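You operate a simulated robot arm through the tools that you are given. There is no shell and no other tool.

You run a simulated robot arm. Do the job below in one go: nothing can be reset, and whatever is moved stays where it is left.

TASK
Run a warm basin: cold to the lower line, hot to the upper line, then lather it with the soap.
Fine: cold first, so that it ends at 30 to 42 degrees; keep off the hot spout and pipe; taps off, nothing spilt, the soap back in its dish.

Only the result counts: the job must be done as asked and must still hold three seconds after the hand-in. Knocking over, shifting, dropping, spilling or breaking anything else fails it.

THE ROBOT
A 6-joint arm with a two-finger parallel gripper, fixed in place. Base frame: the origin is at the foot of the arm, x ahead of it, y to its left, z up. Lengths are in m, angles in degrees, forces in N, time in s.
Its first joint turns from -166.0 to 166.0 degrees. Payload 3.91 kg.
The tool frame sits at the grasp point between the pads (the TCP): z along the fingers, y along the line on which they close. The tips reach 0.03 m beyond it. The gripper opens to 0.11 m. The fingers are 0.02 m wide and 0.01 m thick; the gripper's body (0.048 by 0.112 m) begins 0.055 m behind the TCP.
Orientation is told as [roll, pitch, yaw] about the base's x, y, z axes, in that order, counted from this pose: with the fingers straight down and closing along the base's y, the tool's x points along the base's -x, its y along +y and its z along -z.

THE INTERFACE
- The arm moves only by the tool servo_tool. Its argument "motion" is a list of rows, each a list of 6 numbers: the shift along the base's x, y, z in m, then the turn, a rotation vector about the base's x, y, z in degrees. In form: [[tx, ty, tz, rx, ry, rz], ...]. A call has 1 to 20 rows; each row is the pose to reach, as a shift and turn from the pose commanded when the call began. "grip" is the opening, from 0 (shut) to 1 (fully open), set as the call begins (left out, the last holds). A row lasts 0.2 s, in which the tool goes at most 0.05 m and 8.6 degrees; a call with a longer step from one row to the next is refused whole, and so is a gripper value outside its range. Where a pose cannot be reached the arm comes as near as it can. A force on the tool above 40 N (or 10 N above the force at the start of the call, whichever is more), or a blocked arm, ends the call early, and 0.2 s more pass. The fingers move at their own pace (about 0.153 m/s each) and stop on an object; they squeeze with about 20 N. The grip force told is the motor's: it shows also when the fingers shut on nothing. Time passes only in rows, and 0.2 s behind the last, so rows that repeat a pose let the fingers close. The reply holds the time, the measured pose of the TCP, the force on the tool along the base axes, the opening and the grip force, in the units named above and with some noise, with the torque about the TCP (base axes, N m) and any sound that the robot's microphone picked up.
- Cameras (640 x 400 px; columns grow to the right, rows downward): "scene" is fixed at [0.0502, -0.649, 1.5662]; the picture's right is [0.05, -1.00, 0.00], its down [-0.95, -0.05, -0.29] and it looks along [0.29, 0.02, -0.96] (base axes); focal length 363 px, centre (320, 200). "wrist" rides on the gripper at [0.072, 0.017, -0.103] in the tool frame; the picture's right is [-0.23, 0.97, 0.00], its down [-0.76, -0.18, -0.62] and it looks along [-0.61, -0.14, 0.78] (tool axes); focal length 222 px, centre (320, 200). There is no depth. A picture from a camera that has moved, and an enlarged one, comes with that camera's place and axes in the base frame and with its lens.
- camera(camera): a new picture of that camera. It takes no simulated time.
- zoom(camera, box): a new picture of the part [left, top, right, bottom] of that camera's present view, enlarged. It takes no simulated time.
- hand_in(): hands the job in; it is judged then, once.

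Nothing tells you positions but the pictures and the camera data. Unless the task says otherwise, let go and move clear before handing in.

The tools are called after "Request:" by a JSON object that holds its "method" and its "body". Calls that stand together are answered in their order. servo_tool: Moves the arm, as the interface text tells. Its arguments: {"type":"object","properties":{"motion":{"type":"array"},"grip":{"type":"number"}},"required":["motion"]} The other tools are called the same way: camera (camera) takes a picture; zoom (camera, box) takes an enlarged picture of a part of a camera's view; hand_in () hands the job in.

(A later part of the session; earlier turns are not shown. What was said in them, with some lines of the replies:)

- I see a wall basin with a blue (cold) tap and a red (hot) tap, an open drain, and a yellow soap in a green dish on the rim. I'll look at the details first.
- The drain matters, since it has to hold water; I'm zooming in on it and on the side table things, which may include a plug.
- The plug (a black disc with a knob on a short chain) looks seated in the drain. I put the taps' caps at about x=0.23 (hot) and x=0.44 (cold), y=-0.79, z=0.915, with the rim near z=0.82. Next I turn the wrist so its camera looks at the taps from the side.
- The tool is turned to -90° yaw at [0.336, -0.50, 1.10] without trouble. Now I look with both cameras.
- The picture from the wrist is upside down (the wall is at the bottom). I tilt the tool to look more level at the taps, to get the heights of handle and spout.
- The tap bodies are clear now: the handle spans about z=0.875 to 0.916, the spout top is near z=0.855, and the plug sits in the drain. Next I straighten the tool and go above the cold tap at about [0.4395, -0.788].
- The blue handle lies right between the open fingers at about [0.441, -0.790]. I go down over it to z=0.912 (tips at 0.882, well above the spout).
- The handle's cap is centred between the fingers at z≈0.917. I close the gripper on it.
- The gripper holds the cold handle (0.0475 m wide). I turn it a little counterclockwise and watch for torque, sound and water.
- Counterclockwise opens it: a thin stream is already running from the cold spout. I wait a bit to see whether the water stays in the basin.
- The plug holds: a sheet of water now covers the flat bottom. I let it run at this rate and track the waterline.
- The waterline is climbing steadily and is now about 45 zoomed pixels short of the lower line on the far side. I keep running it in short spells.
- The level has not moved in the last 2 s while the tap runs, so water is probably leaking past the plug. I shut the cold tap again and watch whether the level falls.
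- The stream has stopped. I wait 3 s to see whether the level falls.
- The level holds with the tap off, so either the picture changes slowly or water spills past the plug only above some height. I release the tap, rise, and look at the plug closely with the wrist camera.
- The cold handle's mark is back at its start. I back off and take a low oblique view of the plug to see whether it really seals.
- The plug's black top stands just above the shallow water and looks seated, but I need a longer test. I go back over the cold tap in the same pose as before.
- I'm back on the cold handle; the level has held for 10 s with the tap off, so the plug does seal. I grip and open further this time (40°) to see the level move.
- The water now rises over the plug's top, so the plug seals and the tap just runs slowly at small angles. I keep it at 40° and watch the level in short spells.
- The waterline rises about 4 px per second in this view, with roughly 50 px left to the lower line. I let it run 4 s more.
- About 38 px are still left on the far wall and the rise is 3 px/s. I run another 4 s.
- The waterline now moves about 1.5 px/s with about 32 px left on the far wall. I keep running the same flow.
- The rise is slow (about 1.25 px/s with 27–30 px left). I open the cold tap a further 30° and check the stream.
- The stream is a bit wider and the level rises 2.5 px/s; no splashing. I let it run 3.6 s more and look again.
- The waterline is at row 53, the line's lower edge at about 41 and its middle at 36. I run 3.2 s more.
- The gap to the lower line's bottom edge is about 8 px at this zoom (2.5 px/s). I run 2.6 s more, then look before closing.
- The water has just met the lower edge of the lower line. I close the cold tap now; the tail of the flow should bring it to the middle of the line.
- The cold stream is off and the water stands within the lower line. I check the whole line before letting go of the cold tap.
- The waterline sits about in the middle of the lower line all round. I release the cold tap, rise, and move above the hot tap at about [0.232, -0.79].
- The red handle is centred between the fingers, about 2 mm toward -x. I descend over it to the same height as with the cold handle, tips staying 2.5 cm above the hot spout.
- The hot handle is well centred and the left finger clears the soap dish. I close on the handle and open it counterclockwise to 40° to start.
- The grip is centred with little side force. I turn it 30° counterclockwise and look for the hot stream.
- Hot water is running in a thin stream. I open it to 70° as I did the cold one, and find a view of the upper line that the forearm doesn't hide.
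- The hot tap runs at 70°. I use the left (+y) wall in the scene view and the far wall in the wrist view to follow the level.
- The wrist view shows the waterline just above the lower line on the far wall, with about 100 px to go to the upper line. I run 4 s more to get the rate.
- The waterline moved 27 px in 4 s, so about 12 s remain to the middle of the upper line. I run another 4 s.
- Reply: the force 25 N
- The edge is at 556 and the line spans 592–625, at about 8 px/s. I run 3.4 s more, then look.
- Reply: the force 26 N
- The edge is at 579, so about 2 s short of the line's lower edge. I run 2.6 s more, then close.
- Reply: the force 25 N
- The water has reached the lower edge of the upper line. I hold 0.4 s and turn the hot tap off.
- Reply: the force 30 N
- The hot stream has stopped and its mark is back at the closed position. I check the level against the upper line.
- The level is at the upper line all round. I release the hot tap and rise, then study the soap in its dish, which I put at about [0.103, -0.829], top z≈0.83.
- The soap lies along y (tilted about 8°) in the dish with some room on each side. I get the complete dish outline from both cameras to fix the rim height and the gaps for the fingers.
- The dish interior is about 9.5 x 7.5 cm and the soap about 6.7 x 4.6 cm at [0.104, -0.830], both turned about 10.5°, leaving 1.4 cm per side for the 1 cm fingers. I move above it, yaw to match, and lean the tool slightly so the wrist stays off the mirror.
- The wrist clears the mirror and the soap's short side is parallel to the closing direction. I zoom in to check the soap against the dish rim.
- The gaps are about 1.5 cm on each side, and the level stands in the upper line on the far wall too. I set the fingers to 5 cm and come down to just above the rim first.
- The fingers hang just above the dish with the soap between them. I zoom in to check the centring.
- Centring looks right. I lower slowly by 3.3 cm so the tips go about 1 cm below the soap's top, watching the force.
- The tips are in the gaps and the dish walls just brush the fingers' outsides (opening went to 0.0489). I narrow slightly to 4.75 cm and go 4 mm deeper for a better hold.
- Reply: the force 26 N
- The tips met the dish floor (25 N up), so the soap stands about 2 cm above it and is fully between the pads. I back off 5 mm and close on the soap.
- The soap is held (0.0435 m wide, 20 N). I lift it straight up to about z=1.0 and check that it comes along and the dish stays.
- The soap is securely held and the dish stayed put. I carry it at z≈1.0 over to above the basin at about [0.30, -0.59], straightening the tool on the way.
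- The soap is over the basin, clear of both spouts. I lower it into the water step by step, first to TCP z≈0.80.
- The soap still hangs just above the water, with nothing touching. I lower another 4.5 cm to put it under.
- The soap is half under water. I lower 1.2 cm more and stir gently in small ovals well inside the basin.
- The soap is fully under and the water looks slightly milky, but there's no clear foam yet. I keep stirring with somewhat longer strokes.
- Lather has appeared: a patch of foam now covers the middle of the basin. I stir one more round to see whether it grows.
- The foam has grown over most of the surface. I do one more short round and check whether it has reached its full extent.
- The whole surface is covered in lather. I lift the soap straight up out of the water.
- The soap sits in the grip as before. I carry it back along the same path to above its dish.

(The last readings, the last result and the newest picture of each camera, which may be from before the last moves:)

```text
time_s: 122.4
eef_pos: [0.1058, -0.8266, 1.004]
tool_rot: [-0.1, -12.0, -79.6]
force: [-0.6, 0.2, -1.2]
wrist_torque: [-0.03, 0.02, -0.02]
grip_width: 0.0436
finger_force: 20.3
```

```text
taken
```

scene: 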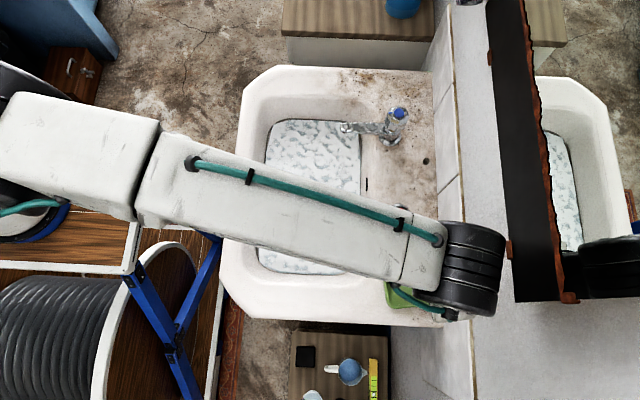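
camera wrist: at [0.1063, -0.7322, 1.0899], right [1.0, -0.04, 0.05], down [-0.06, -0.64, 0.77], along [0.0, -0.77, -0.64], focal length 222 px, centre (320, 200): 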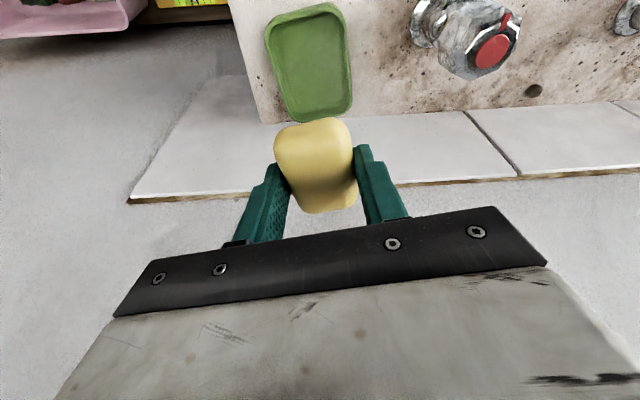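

The view matches the one taken right after the pick-up, so I'm straight above the spot. I lower the soap back down, slowing near the dish floor.

Request:
{"method": "servo_tool", "body": {"motion": [[0, 0, -0.03, 0, 0, 0], [0, 0, -0.06, 0, 0, 0], [0, 0, -0.085, 0, 0, 0], [0, 0, -0.105, 0, 0, 0], [0, 0, -0.12, 0, 0, 0], [0, 0, -0.132, 0, 0, 0], [0, 0, -0.14, 0, 0, 0], [0, 0, -0.14, 0, 0, 0]]}}

Request:
{"method": "servo_tool", "body": {"motion": [[0, 0, -0.003, 0, 0, 0], [0, 0, -0.006, 0, 0, 0], [0, 0, -0.008, 0, 0, 0], [0, 0, -0.0095, 0, 0, 0], [0, 0, -0.0095, 0, 0, 0]]}}

Request:
{"method": "zoom", "body": {"camera": "wrist", "box": [230, 90, 420, 240]}}

```text
time_s: 124.2
eef_pos: [0.1051, -0.8253, 0.8644]
tool_rot: [-0.1, -11.8, -79.6]
force: [0.7, 0.2, -0.5]
wrist_torque: [0.0, -0.01, 0.01]
grip_width: 0.0437
finger_force: 19.8
```

```text
time_s: 125.4
eef_pos: [0.1043, -0.8259, 0.8545]
tool_rot: [0.0, -11.9, -79.6]
force: [0.2, -0.6, -1.0]
wrist_torque: [-0.02, -0.01, 0.03]
grip_width: 0.0435
finger_force: 20.6
```

```text
2.67 times, centred on (325, 165) of wrist
camera zoom: at [0.1056, -0.7323, 0.9412], right [1.0, -0.04, 0.05], down [-0.06, -0.64, 0.77], along [0.0, -0.77, -0.64], focal length 592 px, centre (307, 293)
```

zoom: 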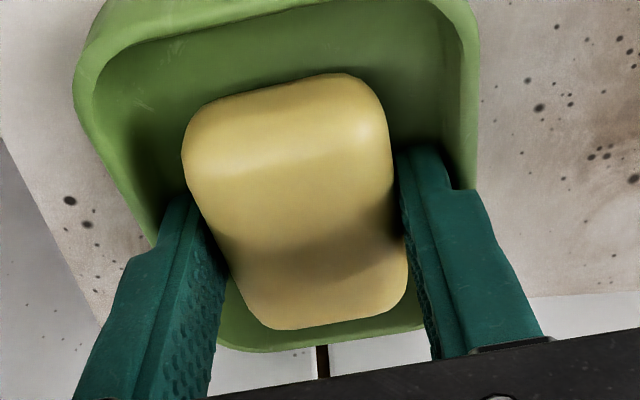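

The soap is back in its place in the dish. I open the fingers only to 4.75 cm, so they don't push the dish walls.

Request:
{"method": "servo_tool", "body": {"motion": [[0, 0, 0, 0, 0, 0], [0, 0, 0, 0, 0, 0], [0, 0, 0, 0, 0, 0]], "grip": 0.432}}

Request:
{"method": "zoom", "body": {"camera": "wrist", "box": [230, 90, 420, 240]}}

```text
time_s: 126.2
eef_pos: [0.1049, -0.8262, 0.8543]
tool_rot: [-0.1, -12.0, -79.6]
force: [0.7, 0.5, 0.2]
wrist_torque: [-0.01, 0.03, -0.03]
grip_width: 0.0475
finger_force: 0.2
```

```text
2.67 times, centred on (325, 165) of wrist
camera zoom: at [0.1056, -0.7323, 0.9413], right [1.0, -0.04, 0.05], down [-0.06, -0.64, 0.77], along [0.0, -0.77, -0.64], focal length 592 px, centre (307, 293)
```

zoom: 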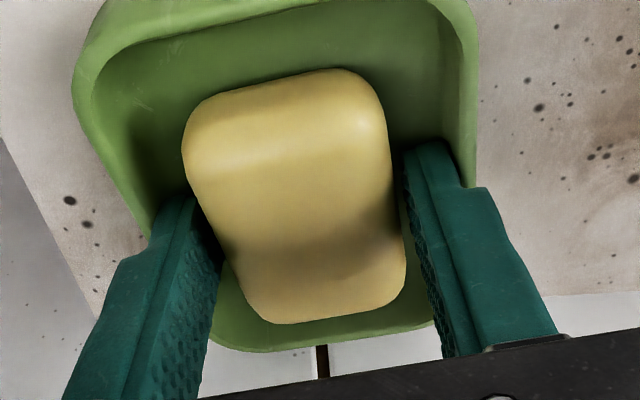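

The soap is released and lies flat in the dish. I lift straight up with the same opening.

Request:
{"method": "servo_tool", "body": {"motion": [[0, 0, 0.006, 0, 0, 0], [0, 0, 0.015, 0, 0, 0], [0, 0, 0.03, 0, 0, 0], [0, 0, 0.055, 0, 0, 0], [0, 0, 0.09, 0, 0, 0], [0, 0, 0.125, 0, 0, 0], [0, 0, 0.16, 0, 0, 0], [0, 0, 0.16, 0, 0, 0]]}}

Request:
{"method": "camera", "body": {"camera": "wrist"}}

```text
time_s: 128.0
eef_pos: [0.1055, -0.8252, 1.014]
tool_rot: [-0.1, -11.8, -79.5]
force: [1.2, 0.3, 0.0]
wrist_torque: [0.0, 0.0, -0.01]
grip_width: 0.0478
finger_force: 0.1
```

```text
taken
camera wrist: at [0.1066, -0.7316, 1.101], right [1.0, -0.04, 0.05], down [-0.06, -0.64, 0.77], along [0.0, -0.77, -0.64], focal length 222 px, centre (320, 200)
```

wrist: 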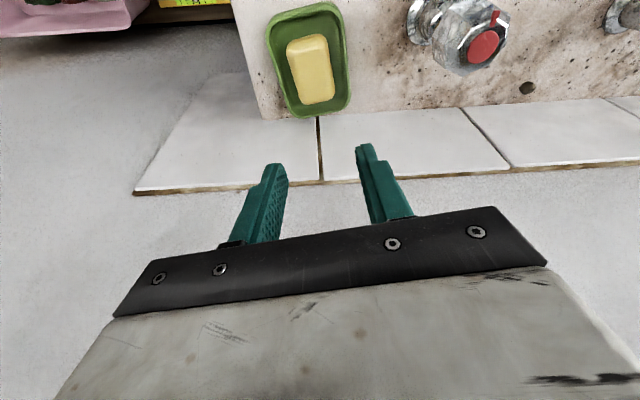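

The soap is back in its dish and the gripper is free. I move clear, up and back from the basin, and check the whole scene.

Request:
{"method": "servo_tool", "body": {"motion": [[0.005, 0.025, 0.02, 0, 0, 0], [0.015, 0.055, 0.04, 2, 0.37, 0], [0.035, 0.085, 0.06, 4, 0.74, 0], [0.06, 0.115, 0.08, 6, 1.11, 0], [0.085, 0.145, 0.09, 8, 1.48, 0], [0.11, 0.175, 0.1, 10, 1.85, 0], [0.135, 0.205, 0.1, 11.8, 2.19, 0], [0.16, 0.235, 0.1, 11.8, 2.19, 0], [0.185, 0.265, 0.1, 11.8, 2.19, 0], [0.2, 0.295, 0.1, 11.8, 2.19, 0], [0.2, 0.325, 0.1, 11.8, 2.19, 0], [0.2, 0.335, 0.1, 11.8, 2.19, 0], [0.2, 0.335, 0.1, 11.8, 2.19, 0]]}}

Request:
{"method": "camera", "body": {"camera": "scene"}}

Request:
{"method": "zoom", "body": {"camera": "scene", "box": [240, 100, 460, 320]}}

Request:
{"method": "camera", "body": {"camera": "wrist"}}

```text
time_s: 130.8
eef_pos: [0.3046, -0.4908, 1.1153]
tool_rot: [-0.1, 0.1, -79.4]
force: [1.0, -0.1, 0.2]
wrist_torque: [0.01, 0.01, 0.01]
grip_width: 0.0477
finger_force: 0.0
```

```text
taken
```

scene: 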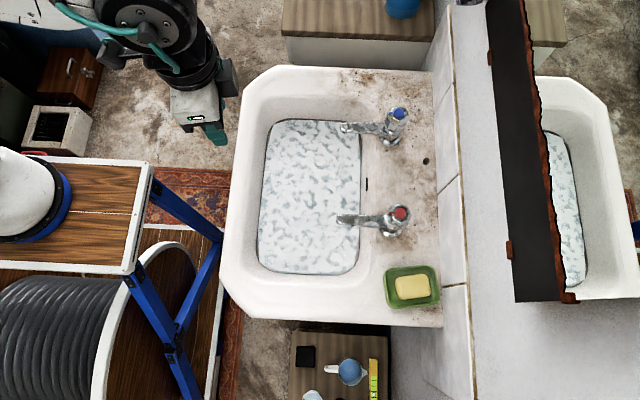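

```text
1.82 times, centred on (350, 210) of scene
camera zoom: at [0.0502, -0.649, 1.5662], right [0.05, -1.0, 0.0], down [-0.95, -0.05, -0.29], along [0.29, 0.02, -0.96], focal length 659 px, centre (266, 182)
```

zoom: 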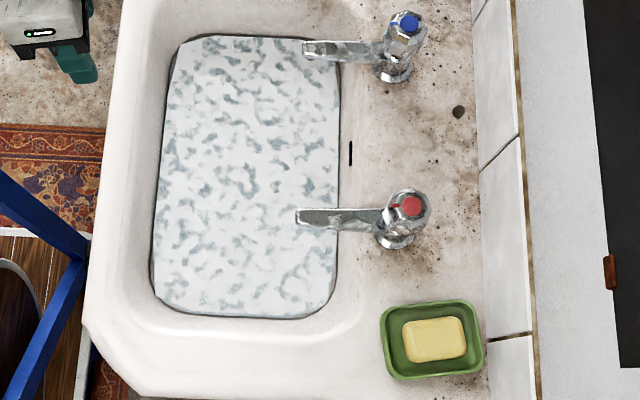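

```text
taken
camera wrist: at [0.3096, -0.4163, 1.2192], right [1.0, -0.05, 0.0], down [-0.03, -0.78, 0.62], along [-0.03, -0.62, -0.78], focal length 222 px, centre (320, 200)
```

wrist: 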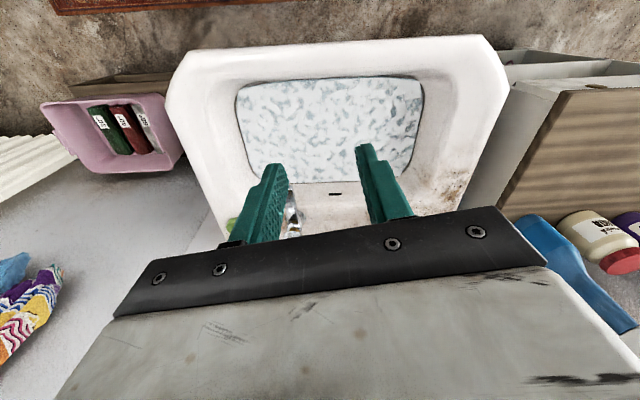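

Everything appears in place: foam over the basin, soap in the dish, streams off. A last close check of both taps and the dish.

Request:
{"method": "zoom", "body": {"camera": "scene", "box": [330, 95, 426, 155]}}

Request:
{"method": "zoom", "body": {"camera": "scene", "box": [330, 190, 426, 250]}}

Request:
{"method": "zoom", "body": {"camera": "scene", "box": [375, 262, 455, 312]}}

Request:
{"method": "zoom", "body": {"camera": "scene", "box": [250, 105, 378, 185]}}

```text
6.67 times, centred on (378, 125) of scene
camera zoom: at [0.0502, -0.649, 1.5662], right [0.05, -1.0, 0.0], down [-0.95, -0.05, -0.29], along [0.29, 0.02, -0.96], focal length 2417 px, centre (-67, 700)
```

zoom: 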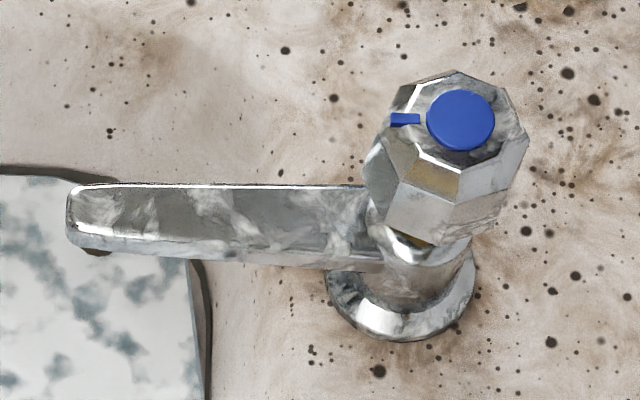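

```text
6.67 times, centred on (378, 220) of scene
camera zoom: at [0.0502, -0.649, 1.5662], right [0.05, -1.0, 0.0], down [-0.95, -0.05, -0.29], along [0.29, 0.02, -0.96], focal length 2417 px, centre (-67, 67)
```

zoom: 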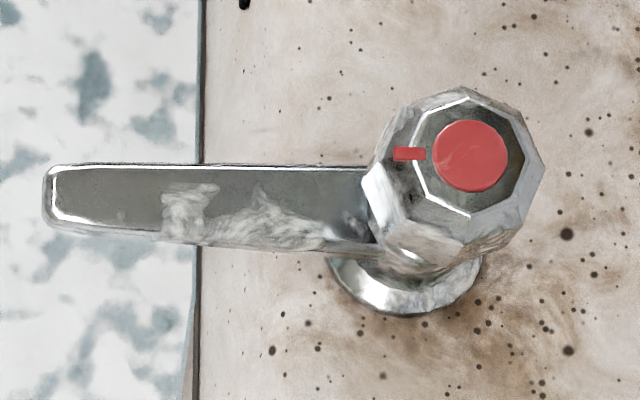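

```text
8.00 times, centred on (415, 287) of scene
camera zoom: at [0.0502, -0.649, 1.5662], right [0.05, -1.0, 0.0], down [-0.95, -0.05, -0.29], along [0.29, 0.02, -0.96], focal length 2901 px, centre (-440, -496)
```

zoom: 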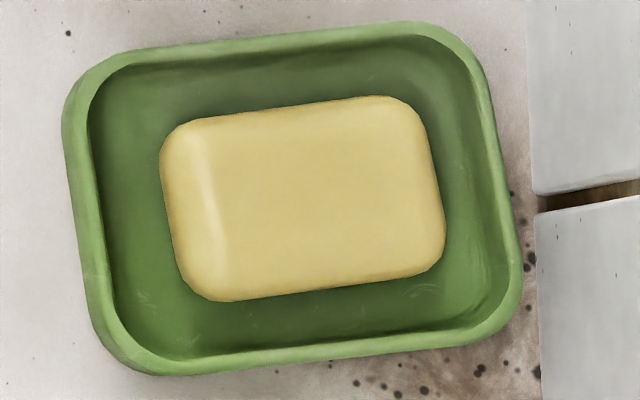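

```text
5.00 times, centred on (314, 145) of scene
camera zoom: at [0.0502, -0.649, 1.5662], right [0.05, -1.0, 0.0], down [-0.95, -0.05, -0.29], along [0.29, 0.02, -0.96], focal length 1813 px, centre (350, 475)
```

zoom: 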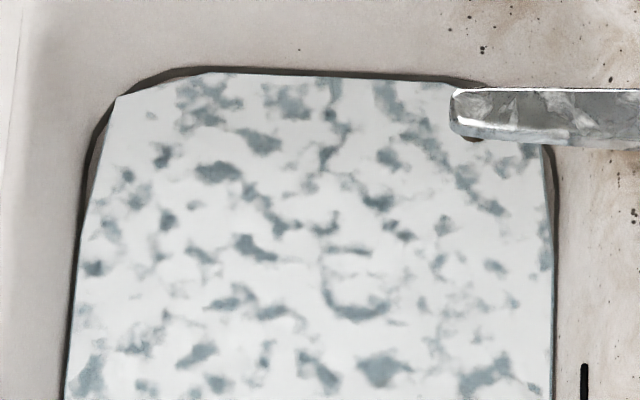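

Both tap marks are back at closed, no water runs, the level stands at the upper line under a full layer of lather, and the soap lies in its dish, which hasn't visibly moved. The gripper is clear, so I hand in.

Request:
{"method": "hand_in", "body": {}}

```text
The job is handed in.
```

The basin is filled and lathered, and I've handed the job in; I haven't seen the verdict.

- **Water:** cold went in first, up to the lower line, then hot up to the upper line. The level sits within each line's band, not above it. There was no temperature reading, so the 30 to 42 degrees rests on hitting those two lines.
- **Taps:** both handles are back at their starting marks and neither spout is running.
- **Lather:** stirring the soap under water covered the whole surface with foam.
- **Soap:** it is back in its dish, lying flat. The dish shows no visible shift, though my fingers pressed on its floor with about 25 N before I gripped the soap.
- **Hot spout and pipe:** I gripped only the handle, and the tool stayed above the spout throughout.

I saw no spills, and the gripper was clear of the basin when I handed in.
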